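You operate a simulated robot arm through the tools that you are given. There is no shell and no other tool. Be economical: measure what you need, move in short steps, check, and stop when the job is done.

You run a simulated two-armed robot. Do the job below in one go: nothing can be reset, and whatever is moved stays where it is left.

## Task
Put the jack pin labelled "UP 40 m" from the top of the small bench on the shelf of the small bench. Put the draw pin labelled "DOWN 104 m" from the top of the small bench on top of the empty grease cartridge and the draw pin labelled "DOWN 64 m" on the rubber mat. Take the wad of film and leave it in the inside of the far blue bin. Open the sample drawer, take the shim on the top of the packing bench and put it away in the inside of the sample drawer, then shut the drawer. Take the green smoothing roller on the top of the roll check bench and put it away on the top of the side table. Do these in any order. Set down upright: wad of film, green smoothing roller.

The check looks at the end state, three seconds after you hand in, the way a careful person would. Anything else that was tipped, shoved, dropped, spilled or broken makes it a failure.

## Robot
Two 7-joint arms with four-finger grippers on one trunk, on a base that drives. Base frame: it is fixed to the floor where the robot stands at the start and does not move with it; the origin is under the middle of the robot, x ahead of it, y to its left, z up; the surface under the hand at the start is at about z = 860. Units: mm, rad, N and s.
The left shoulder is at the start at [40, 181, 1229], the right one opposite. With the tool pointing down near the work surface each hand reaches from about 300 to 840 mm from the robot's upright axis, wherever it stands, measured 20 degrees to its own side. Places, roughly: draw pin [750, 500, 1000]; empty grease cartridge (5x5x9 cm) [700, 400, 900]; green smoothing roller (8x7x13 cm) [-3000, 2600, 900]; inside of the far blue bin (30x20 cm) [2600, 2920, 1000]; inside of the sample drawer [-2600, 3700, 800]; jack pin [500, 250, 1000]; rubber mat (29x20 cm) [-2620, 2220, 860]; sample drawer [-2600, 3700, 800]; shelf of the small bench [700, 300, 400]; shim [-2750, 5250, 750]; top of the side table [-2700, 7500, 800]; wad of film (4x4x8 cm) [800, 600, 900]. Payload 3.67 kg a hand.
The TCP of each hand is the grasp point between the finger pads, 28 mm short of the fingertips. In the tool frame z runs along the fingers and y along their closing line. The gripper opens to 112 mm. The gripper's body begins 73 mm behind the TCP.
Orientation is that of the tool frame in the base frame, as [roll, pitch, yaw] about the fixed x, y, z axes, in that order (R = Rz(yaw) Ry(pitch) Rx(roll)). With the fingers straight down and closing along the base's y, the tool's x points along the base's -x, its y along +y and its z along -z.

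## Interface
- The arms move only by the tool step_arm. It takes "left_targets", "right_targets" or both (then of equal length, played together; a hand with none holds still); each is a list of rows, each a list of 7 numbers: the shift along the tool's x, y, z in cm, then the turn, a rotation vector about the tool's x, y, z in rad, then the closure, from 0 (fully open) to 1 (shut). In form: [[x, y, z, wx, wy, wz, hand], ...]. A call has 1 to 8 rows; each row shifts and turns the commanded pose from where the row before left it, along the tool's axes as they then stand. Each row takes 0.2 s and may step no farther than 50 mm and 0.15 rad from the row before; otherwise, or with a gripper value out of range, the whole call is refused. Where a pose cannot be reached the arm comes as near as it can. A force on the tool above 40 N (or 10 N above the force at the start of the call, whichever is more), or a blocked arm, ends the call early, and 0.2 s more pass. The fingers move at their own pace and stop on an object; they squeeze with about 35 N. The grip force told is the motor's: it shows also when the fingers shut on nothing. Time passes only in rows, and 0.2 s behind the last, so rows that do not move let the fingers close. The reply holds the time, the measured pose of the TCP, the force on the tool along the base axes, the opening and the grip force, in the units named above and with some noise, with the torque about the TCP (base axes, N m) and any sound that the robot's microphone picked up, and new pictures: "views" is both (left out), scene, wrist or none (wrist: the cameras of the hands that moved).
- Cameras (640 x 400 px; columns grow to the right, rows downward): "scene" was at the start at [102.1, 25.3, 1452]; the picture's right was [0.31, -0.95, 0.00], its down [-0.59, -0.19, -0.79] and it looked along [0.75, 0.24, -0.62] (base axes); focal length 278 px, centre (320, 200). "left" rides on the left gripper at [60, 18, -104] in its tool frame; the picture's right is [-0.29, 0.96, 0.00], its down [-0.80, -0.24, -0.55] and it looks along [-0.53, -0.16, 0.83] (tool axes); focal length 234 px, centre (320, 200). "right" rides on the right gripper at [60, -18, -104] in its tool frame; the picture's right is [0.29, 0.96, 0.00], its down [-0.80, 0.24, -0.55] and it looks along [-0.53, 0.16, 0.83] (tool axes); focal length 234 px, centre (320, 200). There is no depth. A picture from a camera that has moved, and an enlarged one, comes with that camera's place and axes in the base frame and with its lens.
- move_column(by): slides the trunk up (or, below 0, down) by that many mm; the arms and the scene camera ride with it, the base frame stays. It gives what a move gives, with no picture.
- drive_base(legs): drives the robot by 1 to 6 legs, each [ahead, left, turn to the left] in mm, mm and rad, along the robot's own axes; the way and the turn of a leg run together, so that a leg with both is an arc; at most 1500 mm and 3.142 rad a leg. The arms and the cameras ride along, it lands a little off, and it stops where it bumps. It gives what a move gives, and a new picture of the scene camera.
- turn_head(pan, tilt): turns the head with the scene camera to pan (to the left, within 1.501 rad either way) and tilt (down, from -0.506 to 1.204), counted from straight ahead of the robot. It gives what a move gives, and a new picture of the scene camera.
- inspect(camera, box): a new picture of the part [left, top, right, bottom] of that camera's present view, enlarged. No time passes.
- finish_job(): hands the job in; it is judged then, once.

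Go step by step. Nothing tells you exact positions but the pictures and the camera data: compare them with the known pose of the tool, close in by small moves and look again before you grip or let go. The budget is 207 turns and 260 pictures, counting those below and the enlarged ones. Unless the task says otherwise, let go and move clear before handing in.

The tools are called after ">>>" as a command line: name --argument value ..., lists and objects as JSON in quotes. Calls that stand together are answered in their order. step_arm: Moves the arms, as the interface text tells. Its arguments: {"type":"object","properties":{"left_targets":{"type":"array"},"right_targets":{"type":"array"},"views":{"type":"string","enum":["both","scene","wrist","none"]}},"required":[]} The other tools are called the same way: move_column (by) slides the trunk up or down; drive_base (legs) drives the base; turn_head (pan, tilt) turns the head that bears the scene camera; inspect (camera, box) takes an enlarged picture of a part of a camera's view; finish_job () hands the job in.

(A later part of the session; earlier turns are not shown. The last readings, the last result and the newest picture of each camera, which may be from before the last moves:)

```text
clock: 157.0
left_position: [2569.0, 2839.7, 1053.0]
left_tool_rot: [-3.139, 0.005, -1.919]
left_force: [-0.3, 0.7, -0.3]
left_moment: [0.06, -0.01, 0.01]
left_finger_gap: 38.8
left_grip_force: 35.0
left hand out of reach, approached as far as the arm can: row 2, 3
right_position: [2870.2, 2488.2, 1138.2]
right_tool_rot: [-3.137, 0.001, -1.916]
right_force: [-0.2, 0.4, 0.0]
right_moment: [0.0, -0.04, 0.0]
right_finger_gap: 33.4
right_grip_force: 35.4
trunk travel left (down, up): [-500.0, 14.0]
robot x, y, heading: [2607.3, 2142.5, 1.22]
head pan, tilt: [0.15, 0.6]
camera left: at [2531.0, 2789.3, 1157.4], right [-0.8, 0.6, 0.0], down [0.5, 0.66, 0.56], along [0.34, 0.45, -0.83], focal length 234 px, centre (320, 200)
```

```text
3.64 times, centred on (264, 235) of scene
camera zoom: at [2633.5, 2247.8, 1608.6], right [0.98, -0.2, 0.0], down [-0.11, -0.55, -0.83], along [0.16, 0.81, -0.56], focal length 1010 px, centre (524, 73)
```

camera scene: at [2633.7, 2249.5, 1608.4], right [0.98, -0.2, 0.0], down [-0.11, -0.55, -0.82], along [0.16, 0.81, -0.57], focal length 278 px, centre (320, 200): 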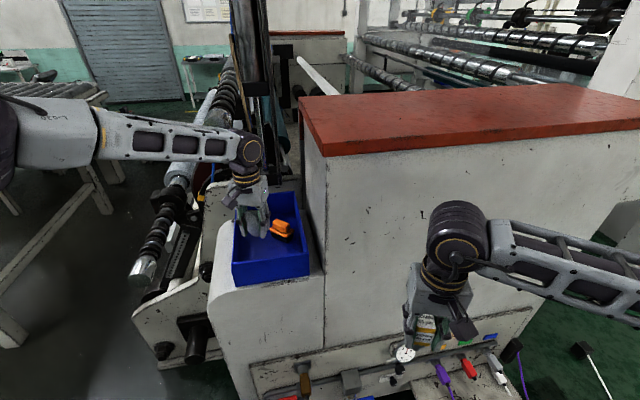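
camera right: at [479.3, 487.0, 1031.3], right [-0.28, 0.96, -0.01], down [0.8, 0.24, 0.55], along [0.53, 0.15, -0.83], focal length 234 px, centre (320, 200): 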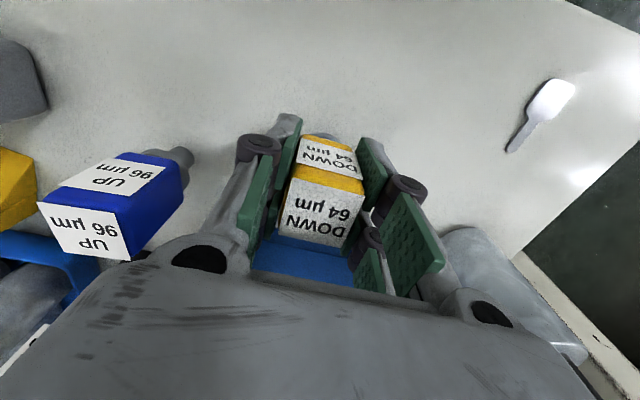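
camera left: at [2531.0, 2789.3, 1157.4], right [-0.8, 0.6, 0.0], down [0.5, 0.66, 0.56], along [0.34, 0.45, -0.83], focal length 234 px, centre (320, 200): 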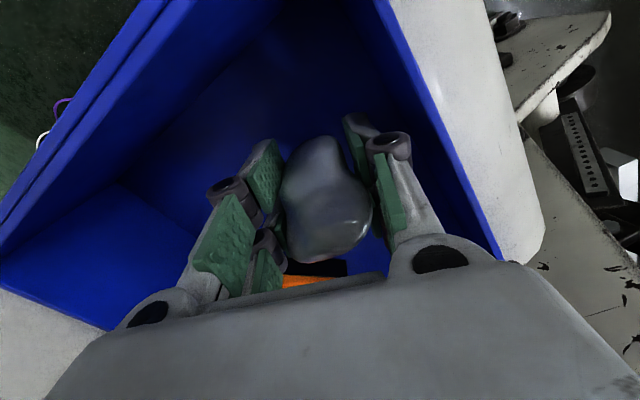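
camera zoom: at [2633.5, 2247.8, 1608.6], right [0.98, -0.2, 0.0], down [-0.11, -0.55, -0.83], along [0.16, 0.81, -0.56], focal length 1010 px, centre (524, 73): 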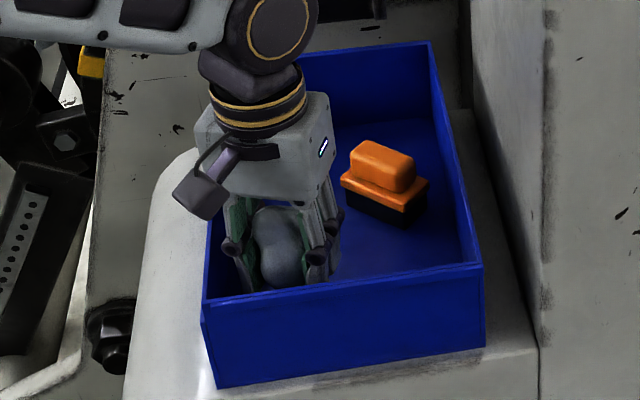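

The arm drifts when it goes lower, so I'll use the trunk for the last few centimetres instead.

>>> move_column --by -20

>>> move_column --by -7

>>> inspect --camera "scene" --box '[200, 180, 328, 290]'

```text
clock: 157.7
left_position: [2569.2, 2841.8, 1037.9]
left_tool_rot: [-3.137, 0.007, -1.92]
left_force: [-3.8, 0.0, 21.5]
left_moment: [-0.08, 0.18, 0.0]
left_finger_gap: 38.6
left_grip_force: 35.0
right_position: [2870.7, 2487.0, 1118.6]
right_tool_rot: [-3.137, 0.001, -1.917]
right_force: [-0.3, 1.2, -0.4]
right_moment: [0.0, 0.04, -0.01]
right_finger_gap: 33.4
right_grip_force: 34.9
trunk travel left (down, up): [-480.0, 34.0]
robot x, y, heading: [2609.4, 2142.4, 1.221]
head pan, tilt: [0.15, 0.6]
```

```text
clock: 158.3
left_position: [2568.7, 2839.8, 1032.0]
left_tool_rot: [-3.14, 0.012, -1.921]
left_force: [-3.6, 3.3, 35.5]
left_moment: [-0.29, 0.59, -0.12]
left_finger_gap: 38.8
left_grip_force: 34.1
right_position: [2870.0, 2486.7, 1112.7]
right_tool_rot: [-3.136, 0.004, -1.918]
right_force: [0.3, 0.4, 0.3]
right_moment: [-0.01, 0.02, 0.03]
right_finger_gap: 33.6
right_grip_force: 35.0
trunk travel left (down, up): [-473.0, 41.0]
robot x, y, heading: [2612.3, 2143.2, 1.22]
head pan, tilt: [0.15, 0.6]
```

```text
3.64 times, centred on (264, 235) of scene
camera zoom: at [2633.6, 2245.2, 1582.3], right [0.98, -0.2, 0.0], down [-0.11, -0.55, -0.83], along [0.16, 0.81, -0.56], focal length 1010 px, centre (524, 73)
```

zoom: 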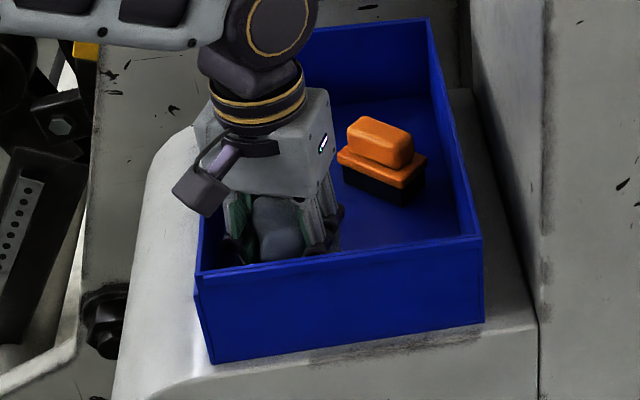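

There's contact. I'll ease the pressure a little and open.

>>> move_column --by 9

>>> step_arm --left_targets '[[0, 0, 0, 0, 0, 0, 0.62], [0, 0, 0, 0, 0, 0, 0.5], [0, 0, 0, 0, 0, 0, 0.48]]' --views "wrist"

```text
clock: 158.8
left_position: [2567.9, 2838.8, 1034.5]
left_tool_rot: [-3.14, -0.002, -1.922]
left_force: [0.3, 0.0, -0.1]
left_moment: [-0.01, 0.02, -0.02]
left_finger_gap: 38.9
left_grip_force: 35.4
right_position: [2870.9, 2489.2, 1120.2]
right_tool_rot: [-3.135, -0.001, -1.917]
right_force: [-0.6, 0.0, -1.6]
right_moment: [-0.02, -0.02, -0.01]
right_finger_gap: 33.5
right_grip_force: 34.9
trunk travel left (down, up): [-482.0, 32.0]
robot x, y, heading: [2610.5, 2144.4, 1.217]
head pan, tilt: [0.15, 0.6]
```

```text
clock: 159.6
left_position: [2569.5, 2840.5, 1035.6]
left_tool_rot: [-3.138, 0.002, -1.92]
left_force: [0.0, -0.3, -0.1]
left_moment: [0.0, -0.01, -0.01]
left_finger_gap: 58.4
left_grip_force: 0.0
right_position: [2872.4, 2488.5, 1119.9]
right_tool_rot: [-3.137, 0.0, -1.916]
right_force: [0.1, -0.4, -0.7]
right_moment: [0.03, 0.01, -0.03]
right_finger_gap: 33.7
right_grip_force: 35.1
trunk travel left (down, up): [-482.0, 32.0]
robot x, y, heading: [2607.7, 2145.4, 1.219]
head pan, tilt: [0.15, 0.6]
camera left: at [2531.2, 2789.9, 1139.7], right [-0.8, 0.6, 0.0], down [0.5, 0.67, 0.56], along [0.33, 0.45, -0.83], focal length 234 px, centre (320, 200)
```

left: 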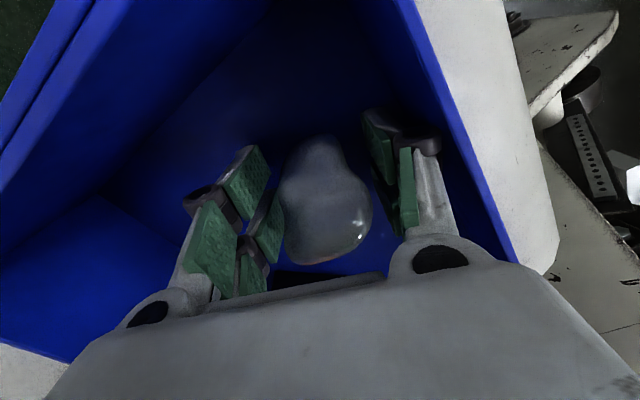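

>>> move_column --by 31

>>> step_arm --left_targets '[[0, 0, -4.5, 0, 0, 0, 0.48], [0, 0, -4.5, 0, 0, 0, 0.48], [0, 0, -4.5, 0, 0, 0, 0.48], [0, 0, -4.5, 0, 0, 0, 0.48]]' --views "both"

>>> inspect --camera "scene" --box '[200, 180, 328, 290]'

```text
clock: 160.4
left_position: [2568.6, 2841.5, 1066.1]
left_tool_rot: [-3.138, 0.004, -1.919]
left_force: [0.2, 0.2, -0.3]
left_moment: [0.03, -0.02, -0.03]
left_finger_gap: 58.1
left_grip_force: 0.1
right_position: [2871.3, 2489.1, 1150.3]
right_tool_rot: [-3.134, -0.001, -1.917]
right_force: [-0.2, 0.6, -1.6]
right_moment: [0.01, -0.01, -0.03]
right_finger_gap: 33.6
right_grip_force: 35.6
trunk travel left (down, up): [-513.0, 1.0]
robot x, y, heading: [2611.6, 2146.2, 1.219]
head pan, tilt: [0.15, 0.6]
```

```text
clock: 161.4
left_position: [2567.5, 2839.1, 1248.8]
left_tool_rot: [-3.138, 0.005, -1.919]
left_force: [-0.3, -0.9, -0.2]
left_moment: [0.06, 0.03, 0.0]
left_finger_gap: 58.4
left_grip_force: 0.1
right_position: [2870.5, 2488.3, 1151.0]
right_tool_rot: [-3.137, 0.002, -1.915]
right_force: [0.2, -0.2, -0.4]
right_moment: [0.04, -0.03, -0.01]
right_finger_gap: 33.4
right_grip_force: 35.0
trunk travel left (down, up): [-513.0, 1.0]
robot x, y, heading: [2609.2, 2145.5, 1.219]
head pan, tilt: [0.15, 0.6]
camera scene: at [2633.8, 2247.1, 1621.0], right [0.98, -0.2, 0.0], down [-0.11, -0.55, -0.83], along [0.16, 0.81, -0.56], focal length 278 px, centre (320, 200)
camera left: at [2530.1, 2787.7, 1351.8], right [-0.8, 0.6, 0.0], down [0.5, 0.66, 0.56], along [0.33, 0.45, -0.83], focal length 234 px, centre (320, 200)
```

scene: 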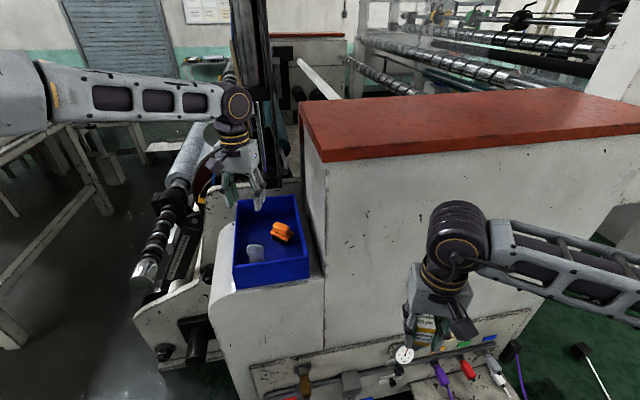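
left: 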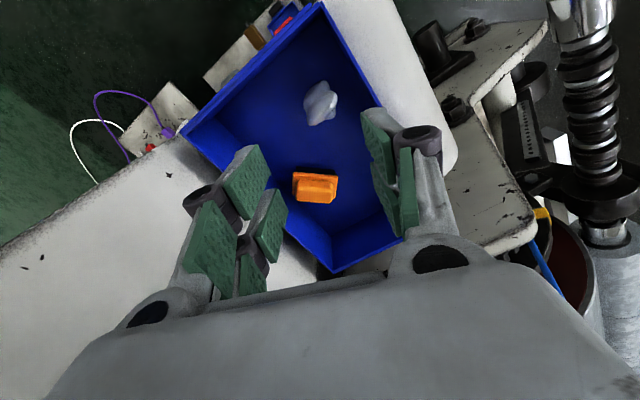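

```text
3.64 times, centred on (264, 235) of scene
camera zoom: at [2633.8, 2247.1, 1621.0], right [0.98, -0.2, 0.0], down [-0.11, -0.55, -0.83], along [0.16, 0.81, -0.56], focal length 1010 px, centre (524, 73)
```

zoom: 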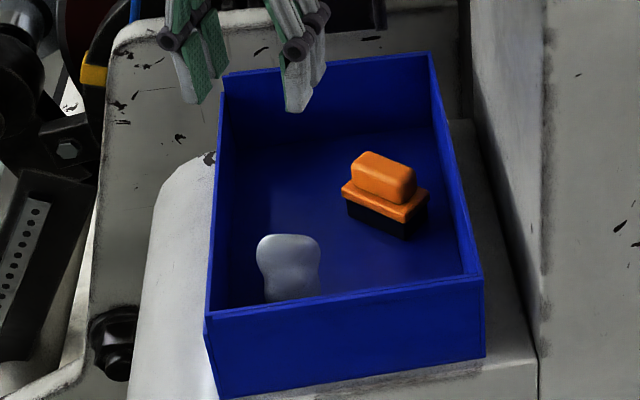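

The wad stands upright in the far bin. Next I'll carry DOWN 64 to the west side, retreating and circling south of the small bench.

>>> step_arm --left_targets '[[4, 0, 0, 0, 0, 0, 0.2], [4, 0, 0, 0, 0, 0, 0], [4, 0, 0, 0, 0, 0, 0], [4, 0, 0, 0, 0, 0, 0], [4, 0, 0, 0, 0, 0, 0]]' --views "none"

>>> drive_base --legs '[[-600, 0, 0], [0, 0, 1.92], [200, 1150, 0], [200, 1130, 0], [1500, 0, 0], [1500, 0, 0]]'

>>> turn_head --pan -0.7 --tilt 0.25

```text
clock: 162.6
left_position: [2496.3, 2650.1, 1246.5]
left_tool_rot: [-3.138, 0.008, -1.923]
left_force: [-0.2, 0.0, -0.9]
left_moment: [0.03, -0.01, 0.02]
left_finger_gap: 112.5
left_grip_force: 0.0
right_position: [2869.4, 2487.3, 1150.8]
right_tool_rot: [-3.135, 0.0, -1.916]
right_force: [0.1, 0.1, -1.1]
right_moment: [0.01, -0.06, 0.0]
right_finger_gap: 33.4
right_grip_force: 34.7
trunk travel left (down, up): [-513.0, 1.0]
robot x, y, heading: [2610.1, 2143.9, 1.223]
head pan, tilt: [0.15, 0.6]
```

```text
clock: 196.7
left_position: [-1482.9, -793.2, 1245.5]
left_tool_rot: [-3.138, 0.002, -0.047]
left_force: [0.5, 0.6, -0.1]
left_moment: [-0.02, 0.01, 0.03]
left_finger_gap: 112.0
left_grip_force: 0.0
right_position: [-1436.5, -387.6, 1151.1]
right_tool_rot: [-3.137, -0.001, -0.039]
right_force: [-0.1, 0.5, 0.2]
right_moment: [-0.01, 0.01, -0.01]
right_finger_gap: 33.5
right_grip_force: 35.6
trunk travel left (down, up): [-513.0, 1.0]
robot x, y, heading: [-1031.9, -536.2, 3.093]
head pan, tilt: [0.15, 0.6]
camera scene: at [-1138.6, -544.8, 1620.9], right [-0.1, 0.99, 0.0], down [0.56, 0.06, -0.83], along [-0.82, -0.09, -0.56], focal length 278 px, centre (320, 200)
```

scene: 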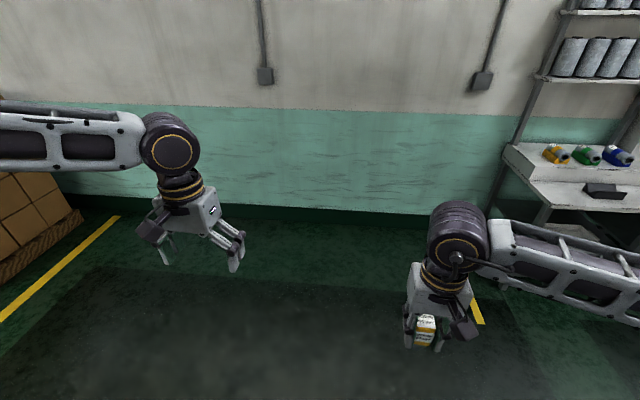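

```text
clock: 197.9
left_position: [-1483.4, -793.6, 1244.9]
left_tool_rot: [-3.137, 0.003, -0.046]
left_force: [-0.4, -0.4, -0.2]
left_moment: [0.02, 0.0, 0.0]
left_finger_gap: 111.9
left_grip_force: 0.1
right_position: [-1436.1, -388.8, 1150.1]
right_tool_rot: [-3.136, 0.0, -0.041]
right_force: [-0.1, 0.9, -0.8]
right_moment: [-0.01, 0.01, -0.01]
right_finger_gap: 33.3
right_grip_force: 35.0
trunk travel left (down, up): [-513.0, 1.0]
robot x, y, heading: [-1030.2, -532.6, 3.093]
head pan, tilt: [-0.7, 0.25]
camera scene: at [-1119.7, -472.4, 1653.0], right [0.68, 0.73, 0.0], down [0.18, -0.17, -0.97], along [-0.71, 0.66, -0.25], focal length 278 px, centre (320, 200)
```

scene: 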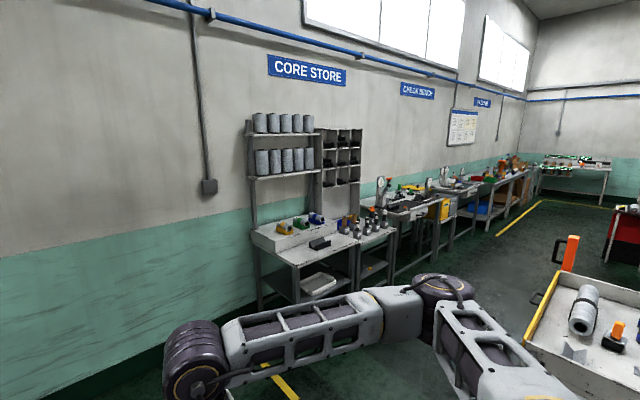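

The wall benches run along x≈-2400 to -2900 with an aisle in front. I'll go into the aisle facing the wall and strafe north.

>>> drive_base --legs '[[0, 0, 0.048], [680, 0, 0], [0, -1400, 0]]'

>>> turn_head --pan -0.75 --tilt 0.45

```text
clock: 209.0
left_position: [-2137.6, 618.2, 1245.3]
left_tool_rot: [-3.138, 0.003, -0.014]
left_force: [-0.6, -0.7, -0.4]
left_moment: [0.03, -0.05, -0.01]
left_finger_gap: 112.0
left_grip_force: 0.1
right_position: [-2104.0, 1023.2, 1151.1]
right_tool_rot: [-3.135, 0.0, -0.01]
right_force: [0.6, 0.7, -0.1]
right_moment: [-0.01, 0.0, -0.03]
right_finger_gap: 33.5
right_grip_force: 35.0
trunk travel left (down, up): [-513.0, 1.0]
robot x, y, heading: [-1694.0, 891.0, 3.121]
head pan, tilt: [-0.7, 0.25]
camera scene: at [-1784.2, 949.2, 1653.1], right [0.66, 0.75, 0.0], down [0.19, -0.16, -0.97], along [-0.73, 0.64, -0.25], focal length 278 px, centre (320, 200)
```

scene: 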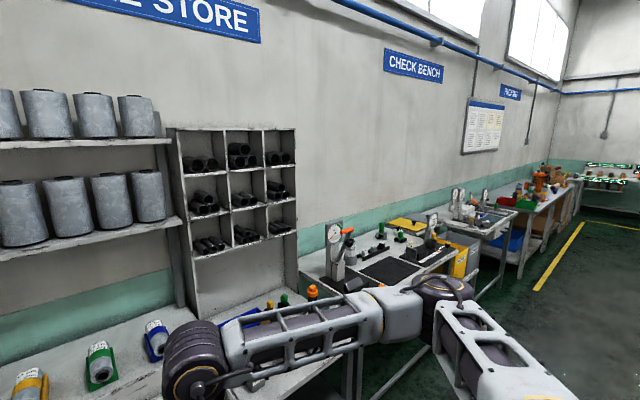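

```text
clock: 209.8
left_position: [-2137.2, 617.6, 1246.5]
left_tool_rot: [-3.138, 0.004, -0.017]
left_force: [1.4, 0.0, 0.2]
left_moment: [-0.01, 0.01, 0.01]
left_finger_gap: 111.9
left_grip_force: 0.1
right_position: [-2104.3, 1023.9, 1150.6]
right_tool_rot: [-3.136, 0.0, -0.009]
right_force: [0.2, 0.3, -0.1]
right_moment: [0.01, 0.0, 0.01]
right_finger_gap: 33.5
right_grip_force: 35.3
trunk travel left (down, up): [-513.0, 1.0]
robot x, y, heading: [-1690.6, 889.0, 3.121]
head pan, tilt: [-0.75, 0.45]
camera scene: at [-1779.9, 952.6, 1634.4], right [0.69, 0.72, 0.0], down [0.31, -0.3, -0.9], along [-0.65, 0.63, -0.43], focal length 278 px, centre (320, 200)
```

scene: 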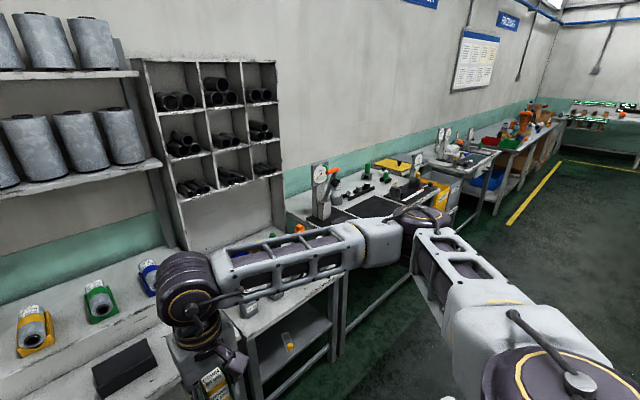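

The dark rubber mat is on the check bench. I'll strafe on to stand in front of it.

>>> drive_base --legs '[[0, -1180, 0.02]]'

>>> turn_head --pan -0.1 --tilt 0.6

```text
clock: 215.9
left_position: [-2129.9, 1784.6, 1244.9]
left_tool_rot: [-3.138, 0.004, 0.026]
left_force: [-0.4, -0.9, 0.6]
left_moment: [0.02, -0.02, 0.01]
left_finger_gap: 111.7
left_grip_force: 0.1
right_position: [-2113.7, 2190.7, 1151.7]
right_tool_rot: [-3.136, 0.001, 0.031]
right_force: [-0.1, 0.0, -0.4]
right_moment: [-0.02, 0.01, -0.02]
right_finger_gap: 33.5
right_grip_force: 35.4
trunk travel left (down, up): [-513.0, 1.0]
robot x, y, heading: [-1699.4, 2079.7, -3.116]
head pan, tilt: [-0.75, 0.45]
camera scene: at [-1787.1, 2133.2, 1634.4], right [0.66, 0.75, 0.0], down [0.33, -0.29, -0.9], along [-0.67, 0.6, -0.44], focal length 278 px, centre (320, 200)
```

scene: 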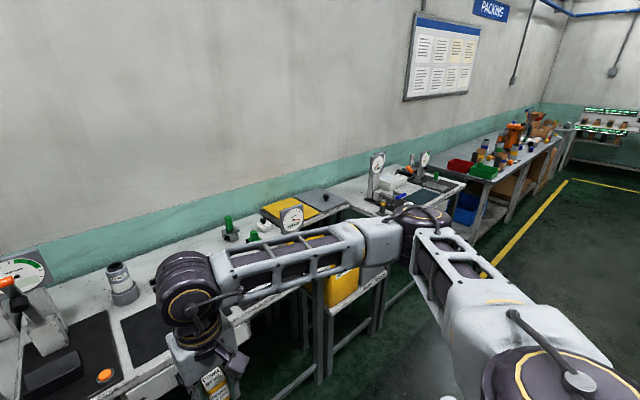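

```text
clock: 217.0
left_position: [-2131.0, 1785.8, 1246.2]
left_tool_rot: [-3.138, 0.004, 0.027]
left_force: [0.2, -0.5, 0.5]
left_moment: [-0.01, 0.03, -0.03]
left_finger_gap: 111.8
left_grip_force: 0.1
right_position: [-2114.1, 2192.9, 1149.4]
right_tool_rot: [-3.137, 0.0, 0.031]
right_force: [0.0, 0.0, -0.6]
right_moment: [0.01, -0.02, 0.01]
right_finger_gap: 33.4
right_grip_force: 35.1
trunk travel left (down, up): [-513.0, 1.0]
robot x, y, heading: [-1698.6, 2071.9, -3.119]
head pan, tilt: [-0.099, 0.6]
camera scene: at [-1806.5, 2079.4, 1620.8], right [0.08, 1.0, 0.0], down [0.56, -0.04, -0.83], along [-0.82, 0.06, -0.56], focal length 278 px, centre (320, 200)
```

scene: 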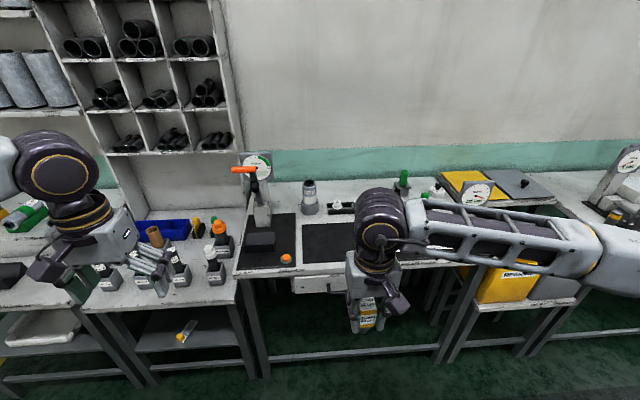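

>>> inspect --camera "scene" --box '[220, 150, 380, 300]'

>>> inspect --camera "scene" --box '[380, 150, 540, 250]'

>>> inspect --camera "right" --box '[0, 0, 640, 400]'

```text
2.67 times, centred on (300, 225) of scene
camera zoom: at [-1806.5, 2079.4, 1620.8], right [0.08, 1.0, 0.0], down [0.56, -0.04, -0.83], along [-0.82, 0.06, -0.56], focal length 741 px, centre (373, 133)
```

zoom: 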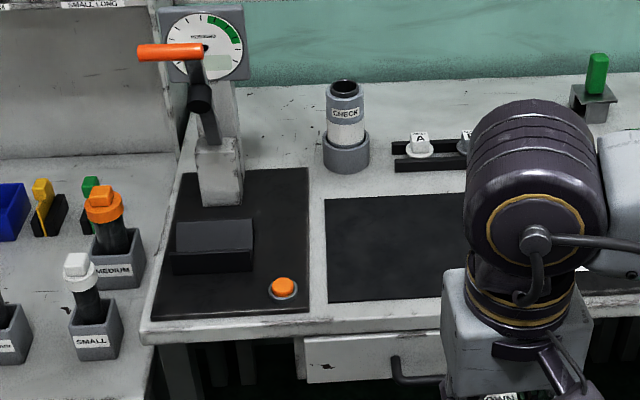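

```text
4.00 times, centred on (460, 200) of scene
camera zoom: at [-1806.5, 2079.4, 1620.8], right [0.08, 1.0, 0.0], down [0.56, -0.04, -0.83], along [-0.82, 0.06, -0.56], focal length 1112 px, centre (-240, 200)
```

zoom: 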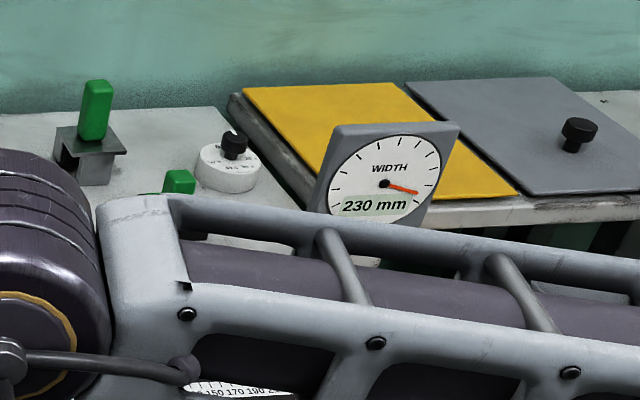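

```text
1.00 times, centred on (320, 200) of right (not enlarged: the box is as wide or as high as the picture)
camera zoom: at [-2054.0, 2211.5, 1254.1], right [0.32, -0.95, -0.01], down [-0.79, -0.27, 0.55], along [-0.53, -0.17, -0.83], focal length 234 px, centre (320, 200)
```

zoom: 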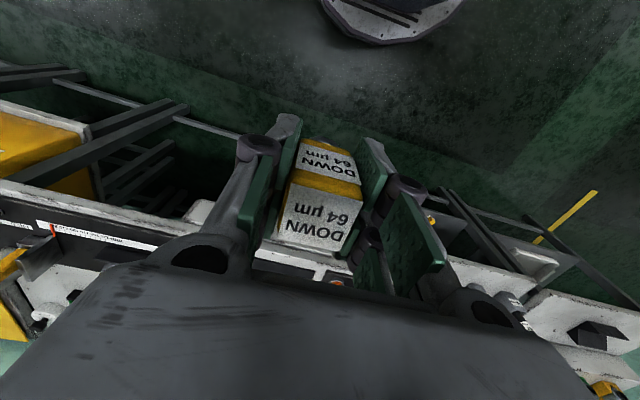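

The rubber mat spans x -2735..-2515, y 2070..2360 and looks empty. I'll drive closer and hold the right hand over it.

>>> drive_base --legs '[[290, 0, 0]]'

>>> step_arm --right_targets '[[-4.5, 0, 0, 0, 0, 0, 1], [-4.5, 0, 0, 0, 0, 0, 1], [-4.5, 0, 0, 0, 0, 0, 1], [-4.5, 0, 0, 0, 0, 0, 1], [0, 0, 4.5, 0, 0, 0, 1], [0, 0, 4.5, 0, 0, 0, 1]]' --views "both"

```text
clock: 219.0
left_position: [-2414.0, 1777.6, 1247.1]
left_tool_rot: [-3.139, 0.006, 0.028]
left_force: [-0.4, 1.2, 0.0]
left_moment: [-0.02, 0.03, -0.02]
left_finger_gap: 112.0
left_grip_force: 0.0
right_position: [-2397.8, 2183.3, 1150.8]
right_tool_rot: [-3.136, 0.003, 0.032]
right_force: [0.0, -0.4, -1.1]
right_moment: [-0.01, 0.04, 0.02]
right_finger_gap: 33.5
right_grip_force: 35.4
trunk travel left (down, up): [-513.0, 1.0]
robot x, y, heading: [-1986.8, 2069.0, -3.112]
head pan, tilt: [-0.099, 0.6]
camera scene: at [-2090.4, 2072.1, 1621.0], right [0.07, 1.0, 0.0], down [0.56, -0.04, -0.83], along [-0.82, 0.06, -0.56], focal length 278 px, centre (320, 200)
```

scene: 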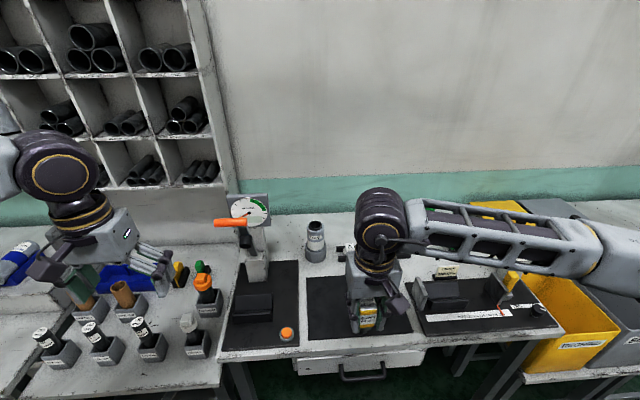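

```text
clock: 220.4
left_position: [-2416.4, 1777.6, 1245.5]
left_tool_rot: [-3.141, 0.003, 0.027]
left_force: [-0.4, 0.3, 0.5]
left_moment: [-0.02, -0.01, 0.01]
left_finger_gap: 112.0
left_grip_force: 0.0
right_position: [-2581.5, 2178.2, 1060.5]
right_tool_rot: [-3.137, -0.001, 0.033]
right_force: [-0.2, -1.1, -0.8]
right_moment: [0.03, 0.02, 0.04]
right_finger_gap: 33.4
right_grip_force: 34.9
trunk travel left (down, up): [-513.0, 1.0]
robot x, y, heading: [-1983.5, 2066.5, -3.114]
head pan, tilt: [-0.099, 0.6]
camera scene: at [-2093.6, 2072.4, 1620.7], right [0.07, 1.0, 0.0], down [0.56, -0.04, -0.82], along [-0.82, 0.06, -0.57], focal length 278 px, centre (320, 200)
camera right: at [-2522.1, 2197.8, 1164.4], right [0.32, -0.95, -0.01], down [-0.79, -0.27, 0.55], along [-0.53, -0.17, -0.83], focal length 234 px, centre (320, 200)
```

scene: 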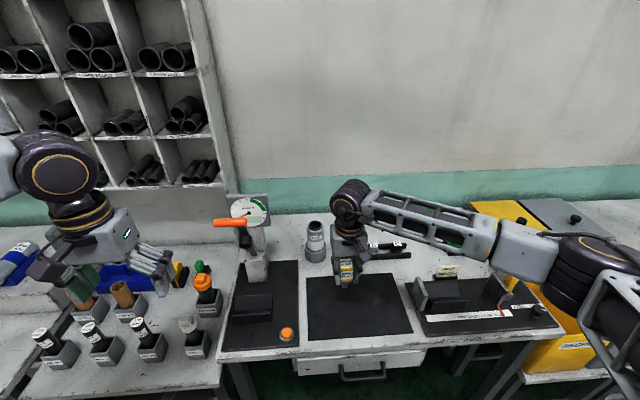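
right: 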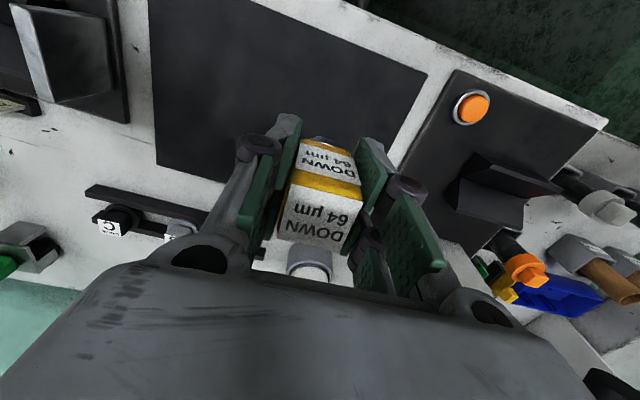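

>>> step_arm --right_targets '[[-1.9, -3.3, 0, 0, 0, 0, 1], [0, 0, 4, 0, 0, 0, 1], [0, 0, 4, 0, 0, 0, 1], [0, 0, 3.5, 0, 0, 0, 1]]' --views "wrist"

```text
clock: 221.4
left_position: [-2416.6, 1777.0, 1244.8]
left_tool_rot: [-3.14, 0.004, 0.03]
left_force: [-0.3, 0.6, 0.7]
left_moment: [-0.01, -0.01, 0.01]
left_finger_gap: 112.0
left_grip_force: 0.1
right_position: [-2601.2, 2210.4, 943.4]
right_tool_rot: [-3.136, -0.001, 0.033]
right_force: [-0.4, -0.2, -0.8]
right_moment: [0.0, -0.01, -0.01]
right_finger_gap: 33.2
right_grip_force: 35.0
trunk travel left (down, up): [-513.0, 1.0]
robot x, y, heading: [-1985.8, 2065.6, -3.117]
head pan, tilt: [-0.099, 0.6]
camera right: at [-2541.7, 2231.0, 1047.5], right [0.32, -0.95, 0.0], down [-0.79, -0.27, 0.55], along [-0.53, -0.17, -0.83], focal length 234 px, centre (320, 200)
```

right: 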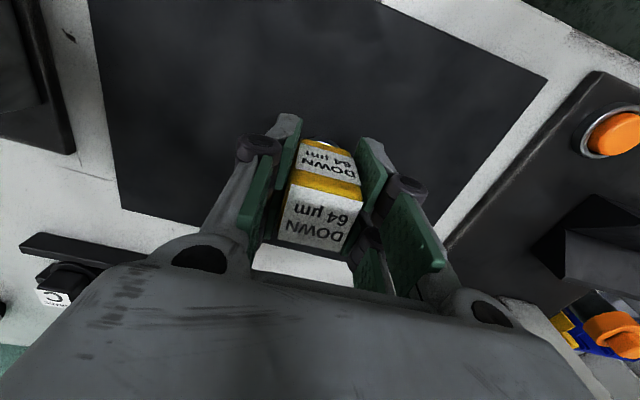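

>>> step_arm --right_targets '[[0, 0, 0.8, 0, 0, 0, 1], [0, 0, 0.4, 0, 0, 0, 1], [0, 0, 0, 0, 0, 0, 1]]' --views "none"

```text
clock: 222.2
left_position: [-2416.5, 1776.9, 1244.4]
left_tool_rot: [-3.138, 0.003, 0.029]
left_force: [0.3, -0.5, -0.1]
left_moment: [0.02, 0.0, 0.02]
left_finger_gap: 112.0
left_grip_force: 0.0
right_position: [-2600.2, 2211.3, 932.7]
right_tool_rot: [-3.137, 0.0, 0.032]
right_force: [-0.7, 0.7, -1.8]
right_moment: [-0.04, -0.02, 0.0]
right_finger_gap: 33.6
right_grip_force: 35.2
trunk travel left (down, up): [-513.0, 1.0]
robot x, y, heading: [-1985.7, 2069.0, -3.113]
head pan, tilt: [-0.099, 0.6]
```

>>> step_arm --right_targets '[[0, 0, 0.25, 0, 0, 0, 1], [0, 0, 0, 0, 0, 0, 1]]' --views "none"

>>> step_arm --right_targets '[[0, 0, 0.2, 0, 0, 0, 1], [0, 0, 0, 0, 0, 0, 1]]' --views "none"

```text
clock: 222.8
left_position: [-2416.2, 1777.1, 1246.7]
left_tool_rot: [-3.138, 0.006, 0.028]
left_force: [0.5, 0.3, 0.1]
left_moment: [0.0, -0.01, 0.02]
left_finger_gap: 112.0
left_grip_force: 0.1
right_position: [-2601.7, 2212.2, 931.9]
right_tool_rot: [-3.135, 0.002, 0.033]
right_force: [0.9, 1.3, 10.0]
right_moment: [0.04, -0.05, -0.01]
right_finger_gap: 33.2
right_grip_force: 35.3
trunk travel left (down, up): [-513.0, 1.0]
robot x, y, heading: [-1984.8, 2070.3, -3.114]
head pan, tilt: [-0.099, 0.6]
```

```text
clock: 223.4
left_position: [-2414.4, 1776.4, 1247.8]
left_tool_rot: [-3.137, 0.005, 0.028]
left_force: [0.3, 1.0, -0.3]
left_moment: [0.0, 0.03, -0.03]
left_finger_gap: 112.0
left_grip_force: 0.0
right_position: [-2602.0, 2211.0, 930.6]
right_tool_rot: [-3.135, 0.006, 0.032]
right_force: [-1.6, 2.5, 25.1]
right_moment: [0.13, 0.15, 0.0]
right_finger_gap: 33.5
right_grip_force: 35.1
trunk travel left (down, up): [-513.0, 1.0]
robot x, y, heading: [-1982.3, 2070.1, -3.115]
head pan, tilt: [-0.099, 0.6]
```

Contact. I'll ease off, open and go straight up.

>>> step_arm --right_targets '[[0, 0, -0.25, 0, 0, 0, 1], [0, 0, 0, 0, 0, 0, 0.6], [0, 0, 0, 0, 0, 0, 0.4], [0, 0, 0, 0, 0, 0, 0.4], [0, 0, -4, 0, 0, 0, 0.4], [0, 0, -4.5, 0, 0, 0, 0.4], [0, 0, -4.5, 0, 0, 0, 0.4], [0, 0, -4.5, 0, 0, 0, 0.4]]' --views "both"

```text
clock: 225.2
left_position: [-2414.8, 1776.7, 1246.2]
left_tool_rot: [-3.139, 0.005, 0.027]
left_force: [0.4, -0.3, 0.0]
left_moment: [-0.01, 0.01, 0.0]
left_finger_gap: 112.0
left_grip_force: 0.0
right_position: [-2600.5, 2212.6, 1104.9]
right_tool_rot: [-3.135, 0.001, 0.032]
right_force: [1.2, -0.7, -0.4]
right_moment: [0.01, 0.02, 0.01]
right_finger_gap: 66.9
right_grip_force: 0.1
trunk travel left (down, up): [-513.0, 1.0]
robot x, y, heading: [-1983.1, 2071.1, -3.112]
head pan, tilt: [-0.099, 0.6]
camera scene: at [-2091.9, 2071.8, 1620.9], right [0.07, 1.0, 0.0], down [0.56, -0.04, -0.83], along [-0.82, 0.06, -0.56], focal length 278 px, centre (320, 200)
camera right: at [-2540.9, 2231.5, 1208.9], right [0.32, -0.95, -0.01], down [-0.79, -0.27, 0.55], along [-0.53, -0.17, -0.83], focal length 234 px, centre (320, 200)
```

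scene: 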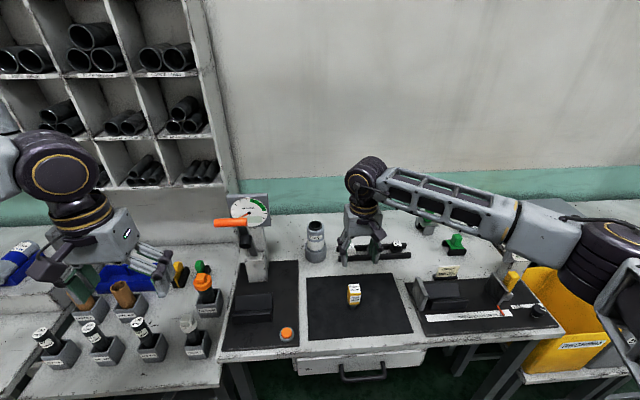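
right: 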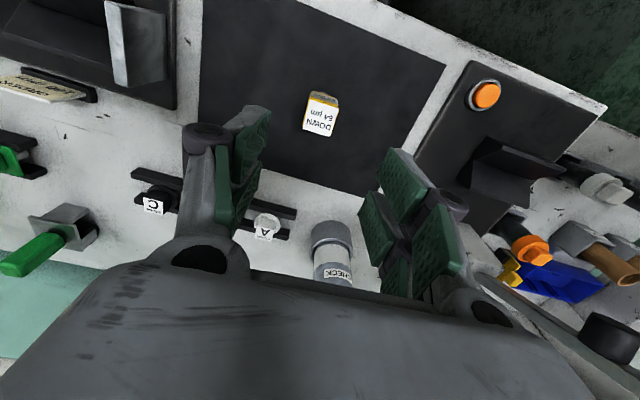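

DOWN 64 stands on the mat. I'll pull the right arm back to see the green objects behind it.

>>> step_arm --right_targets '[[0, 0, -4.5, 0, 0, 0, 0], [2, 0, -4, 0, 0, 0, 0], [4.8, 0, 0, 0, 0, 0, 0], [4.8, 0, 0, 0, 0, 0, 0], [4.8, 0, 0, 0, 0, 0, 0], [4.8, 0, 0, 0, 0, 0, 0], [4.8, 0, 0, 0, 0, 0, 0]]' --views "none"

>>> turn_head --pan -0.55 --tilt 0.6

```text
clock: 226.8
left_position: [-2414.8, 1777.3, 1246.2]
left_tool_rot: [-3.139, 0.005, 0.029]
left_force: [0.3, 0.7, 0.8]
left_moment: [0.01, 0.02, 0.04]
left_finger_gap: 112.2
left_grip_force: 0.1
right_position: [-2338.3, 2217.0, 1191.9]
right_tool_rot: [-3.135, 0.001, 0.03]
right_force: [0.1, 0.0, 0.2]
right_moment: [0.03, 0.07, 0.02]
right_finger_gap: 112.2
right_grip_force: 0.1
trunk travel left (down, up): [-513.0, 1.0]
robot x, y, heading: [-1986.4, 2071.8, -3.119]
head pan, tilt: [-0.099, 0.6]
```

```text
clock: 227.7
left_position: [-2415.1, 1776.1, 1245.4]
left_tool_rot: [-3.139, 0.004, 0.026]
left_force: [-0.8, 0.6, -0.2]
left_moment: [-0.04, -0.03, 0.03]
left_finger_gap: 112.0
left_grip_force: 0.1
right_position: [-2340.9, 2217.3, 1192.3]
right_tool_rot: [-3.136, 0.0, 0.032]
right_force: [0.0, -0.4, 0.1]
right_moment: [0.0, -0.01, -0.02]
right_finger_gap: 111.7
right_grip_force: 0.0
trunk travel left (down, up): [-513.0, 1.0]
robot x, y, heading: [-1982.4, 2067.6, -3.115]
head pan, tilt: [-0.55, 0.6]
camera scene: at [-2081.7, 2109.4, 1620.8], right [0.5, 0.87, 0.0], down [0.49, -0.28, -0.82], along [-0.71, 0.41, -0.57], focal length 278 px, centre (320, 200)
```

scene: 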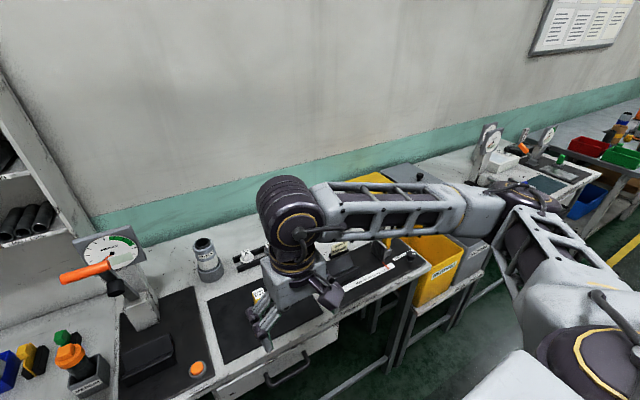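

>>> drive_base --legs '[[-250, 0, 0], [0, -420, 0]]'

>>> turn_head --pan 0.05 --tilt 0.55

>>> inspect --camera "scene" --box '[240, 120, 400, 220]'

```text
clock: 231.8
left_position: [-2180.3, 2206.9, 1245.6]
left_tool_rot: [-3.138, 0.004, 0.021]
left_force: [0.6, 0.7, -0.2]
left_moment: [-0.01, 0.02, -0.01]
left_finger_gap: 111.9
left_grip_force: 0.0
right_position: [-2101.3, 2646.6, 1193.1]
right_tool_rot: [-3.134, 0.0, 0.026]
right_force: [-0.7, -0.3, 0.0]
right_moment: [0.01, 0.01, -0.01]
right_finger_gap: 112.0
right_grip_force: 0.1
trunk travel left (down, up): [-513.0, 1.0]
robot x, y, heading: [-1746.8, 2496.6, -3.123]
head pan, tilt: [-0.55, 0.6]
camera scene: at [-1842.8, 2537.2, 1620.9], right [0.51, 0.86, 0.0], down [0.49, -0.28, -0.83], along [-0.71, 0.42, -0.56], focal length 278 px, centre (320, 200)
```

scene: 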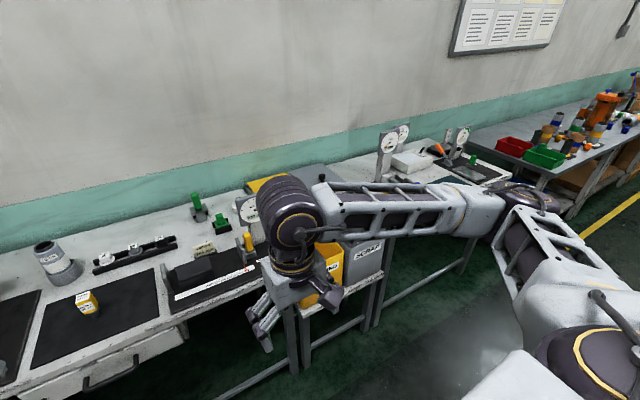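

```text
clock: 232.8
left_position: [-2180.7, 2209.5, 1245.3]
left_tool_rot: [-3.137, 0.002, 0.022]
left_force: [-0.7, -0.2, 0.5]
left_moment: [0.0, -0.03, -0.01]
left_finger_gap: 112.3
left_grip_force: 0.0
right_position: [-2101.3, 2648.5, 1192.0]
right_tool_rot: [-3.137, 0.001, 0.027]
right_force: [0.4, 0.2, -0.2]
right_moment: [0.0, 0.01, -0.02]
right_finger_gap: 111.7
right_grip_force: 0.1
trunk travel left (down, up): [-513.0, 1.0]
robot x, y, heading: [-1746.9, 2494.3, -3.124]
head pan, tilt: [0.051, 0.55]
camera scene: at [-1856.2, 2487.9, 1625.3], right [-0.07, 1.0, 0.0], down [0.52, 0.04, -0.85], along [-0.85, -0.06, -0.52], focal length 278 px, centre (320, 200)
```

scene: 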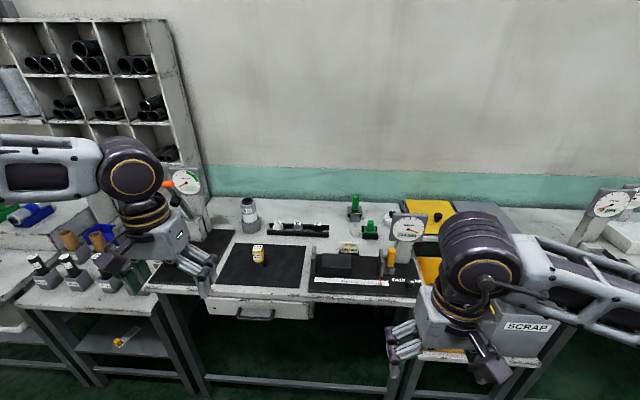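

```text
4.00 times, centred on (320, 170) of scene
camera zoom: at [-1856.2, 2487.9, 1625.3], right [-0.07, 1.0, 0.0], down [0.52, 0.04, -0.85], along [-0.85, -0.06, -0.52], focal length 1112 px, centre (320, 320)
```

zoom: 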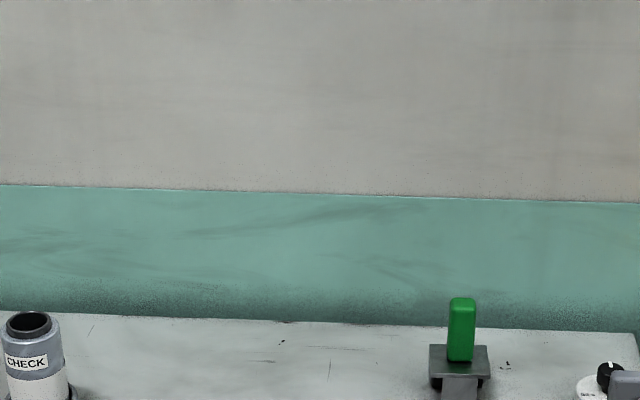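

>>> inspect --camera "scene" --box '[320, 180, 448, 260]'

>>> inspect --camera "scene" --box '[180, 230, 500, 400]'

```text
5.00 times, centred on (384, 220) of scene
camera zoom: at [-1856.2, 2487.9, 1625.3], right [-0.07, 1.0, 0.0], down [0.52, 0.04, -0.85], along [-0.85, -0.06, -0.52], focal length 1390 px, centre (0, 100)
```

zoom: 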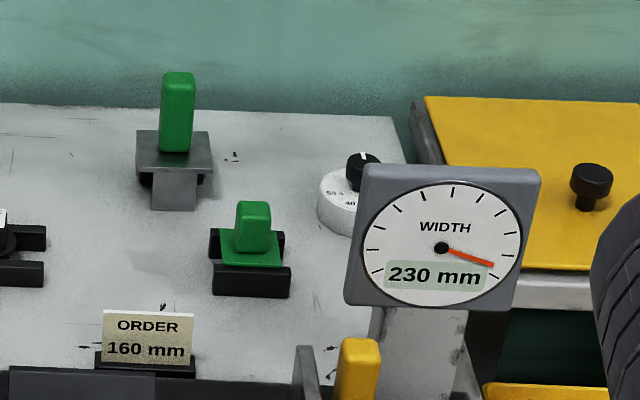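

```text
2.00 times, centred on (340, 315) of scene
camera zoom: at [-1856.2, 2487.9, 1625.3], right [-0.07, 1.0, 0.0], down [0.52, 0.04, -0.85], along [-0.85, -0.06, -0.52], focal length 556 px, centre (280, -30)
```

zoom: 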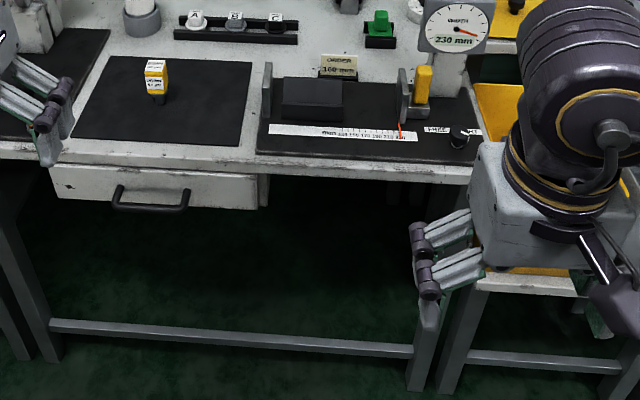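

The roller is the rear green-handled item standing at about [-2945,2576], with its handle at z 911–990. It's deep on the bench, so I'll use the left hand tilted forward with the trunk lowered.

>>> drive_base --legs '[[0, -200, 0]]'

>>> move_column --by -263

>>> step_arm --left_targets '[[0, 0, 0, 0, -0.15, 0, 0], [0, 0, 0, 0, -0.15, 0, 0], [0, 0, 0, 0, -0.15, 0, 0], [0, 0, 0, 0, -0.15, 0, 0], [0, 0, 0, 0, -0.15, 0, 0.3], [0, 0, 0, 0, -0.15, 0, 0.3], [0, 0, 0, 0, -0.1, 0, 0.3]]' --views "wrist"

```text
clock: 234.4
left_position: [-2183.1, 2401.7, 1243.9]
left_tool_rot: [-3.135, 0.003, 0.022]
left_force: [0.1, 0.2, 0.2]
left_moment: [0.07, -0.01, -0.01]
left_finger_gap: 112.0
left_grip_force: 0.1
right_position: [-2105.6, 2840.4, 1192.9]
right_tool_rot: [-3.133, 0.0, 0.027]
right_force: [-0.1, -0.4, 0.3]
right_moment: [0.05, 0.03, -0.03]
right_finger_gap: 111.8
right_grip_force: 0.1
trunk travel left (down, up): [-513.0, 1.0]
robot x, y, heading: [-1746.7, 2691.3, -3.124]
head pan, tilt: [0.051, 0.55]
camera scene: at [-1860.1, 2679.8, 1625.3], right [-0.07, 1.0, 0.0], down [0.52, 0.04, -0.85], along [-0.85, -0.06, -0.52], focal length 278 px, centre (320, 200)
```

scene: 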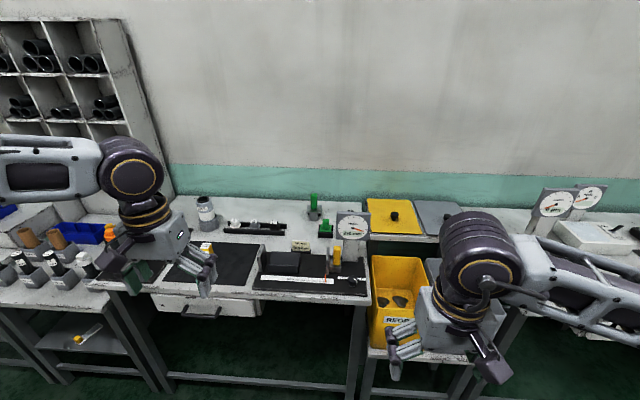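

```text
clock: 237.1
left_position: [-2184.2, 2403.9, 983.5]
left_tool_rot: [-3.138, 0.003, 0.021]
left_force: [0.4, 0.7, -0.7]
left_moment: [0.0, 0.01, 0.01]
left_finger_gap: 112.1
left_grip_force: 0.2
right_position: [-2105.3, 2843.1, 930.4]
right_tool_rot: [-3.137, -0.001, 0.028]
right_force: [1.4, 0.5, -0.2]
right_moment: [0.01, 0.01, 0.0]
right_finger_gap: 112.0
right_grip_force: 0.0
trunk travel left (down, up): [-250.0, 264.0]
robot x, y, heading: [-1749.3, 2692.3, -3.121]
head pan, tilt: [0.051, 0.55]
```

```text
clock: 238.7
left_position: [-2267.2, 2394.6, 988.2]
left_tool_rot: [-3.134, 1.002, 0.027]
left_force: [0.2, 0.5, -0.1]
left_moment: [0.03, -0.03, 0.02]
left_finger_gap: 78.3
left_grip_force: 0.0
left hand out of reach, approached as far as the arm can: row 4, 5, 6, 7
right_position: [-2105.6, 2844.1, 930.8]
right_tool_rot: [-3.137, -0.001, 0.028]
right_force: [0.2, 0.0, 0.5]
right_moment: [0.0, 0.02, 0.02]
right_finger_gap: 111.9
right_grip_force: 0.0
trunk travel left (down, up): [-250.0, 264.0]
robot x, y, heading: [-1749.4, 2691.3, -3.124]
head pan, tilt: [0.051, 0.55]
camera left: at [-2146.3, 2377.9, 992.7], right [-0.13, -0.96, 0.24], down [0.03, 0.24, 0.97], along [-0.99, 0.14, 0.0], focal length 234 px, centre (320, 200)
```

left: 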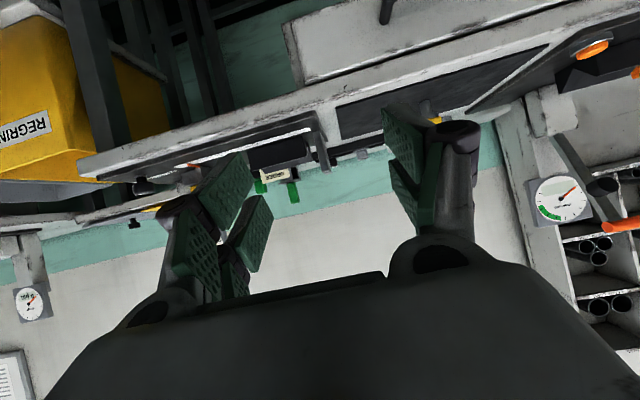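

>>> step_arm --left_targets '[[-0.6, -4, -0.4, 0, 0, 0, 0.3], [-0.6, -4, -0.4, 0, 0, 0, 0.3], [-0.6, -4, -0.4, 0, 0, 0, 0.3], [-0.6, -4, -0.4, 0, 0, 0, 0.3], [0, 0, 0, 0, 0, 0, 0.3]]' --right_targets '[[2.5, 0, -4, 0, 0, 0, 0], [2.5, 0, -4, 0, 0, 0, 0], [2.5, 0, -4, 0, 0, 0, 0], [2.5, 0, -4, 0, 0, 0, 0], [0, 0, -4, 0, 0, 0, 0]]' --views "none"

```text
clock: 239.9
left_position: [-2272.7, 2552.4, 1015.0]
left_tool_rot: [-3.133, 1.002, 0.032]
left_force: [0.1, -1.1, 0.0]
left_moment: [0.03, 0.0, -0.04]
left_finger_gap: 78.5
left_grip_force: 0.1
left hand out of reach, approached as far as the arm can: row 1
right_position: [-2008.4, 2844.9, 1133.0]
right_tool_rot: [-3.135, -0.001, 0.026]
right_force: [-1.2, -0.2, 0.4]
right_moment: [0.04, -0.02, 0.0]
right_finger_gap: 111.9
right_grip_force: 0.1
right hand out of reach, approached as far as the arm can: row 3
trunk travel left (down, up): [-250.0, 264.0]
robot x, y, heading: [-1749.0, 2692.3, -3.122]
head pan, tilt: [0.051, 0.55]
```

>>> drive_base --legs '[[355, -10, 0]]'

>>> inspect --camera "left" --box '[0, 0, 640, 400]'

```text
clock: 242.3
left_position: [-2632.6, 2557.9, 1015.4]
left_tool_rot: [-3.137, 1.003, 0.024]
left_force: [0.5, 0.8, -0.4]
left_moment: [0.03, 0.02, 0.03]
left_finger_gap: 78.2
left_grip_force: 0.2
right_position: [-2366.1, 2850.2, 1133.2]
right_tool_rot: [-3.136, 0.001, 0.026]
right_force: [-0.4, -0.7, 0.3]
right_moment: [0.01, -0.06, 0.0]
right_finger_gap: 112.0
right_grip_force: 0.2
trunk travel left (down, up): [-250.0, 264.0]
robot x, y, heading: [-2112.5, 2693.7, -3.122]
head pan, tilt: [0.051, 0.55]
camera scene: at [-2219.7, 2687.2, 1363.3], right [-0.07, 1.0, 0.0], down [0.52, 0.04, -0.85], along [-0.85, -0.06, -0.52], focal length 278 px, centre (320, 200)
```

scene: 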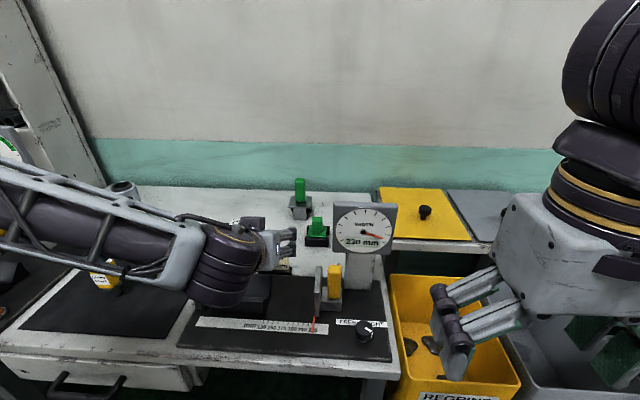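

```text
1.00 times, centred on (320, 200) of left (not enlarged: the box is as wide or as high as the picture)
camera zoom: at [-2511.7, 2540.9, 1020.3], right [-0.14, -0.96, 0.24], down [0.03, 0.24, 0.97], along [-0.99, 0.14, 0.0], focal length 234 px, centre (320, 200)
```

zoom: 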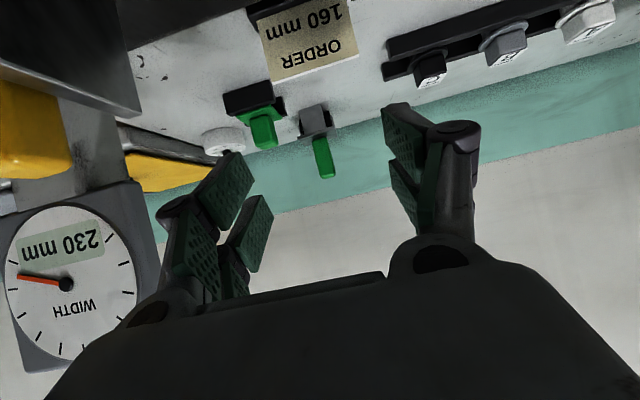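

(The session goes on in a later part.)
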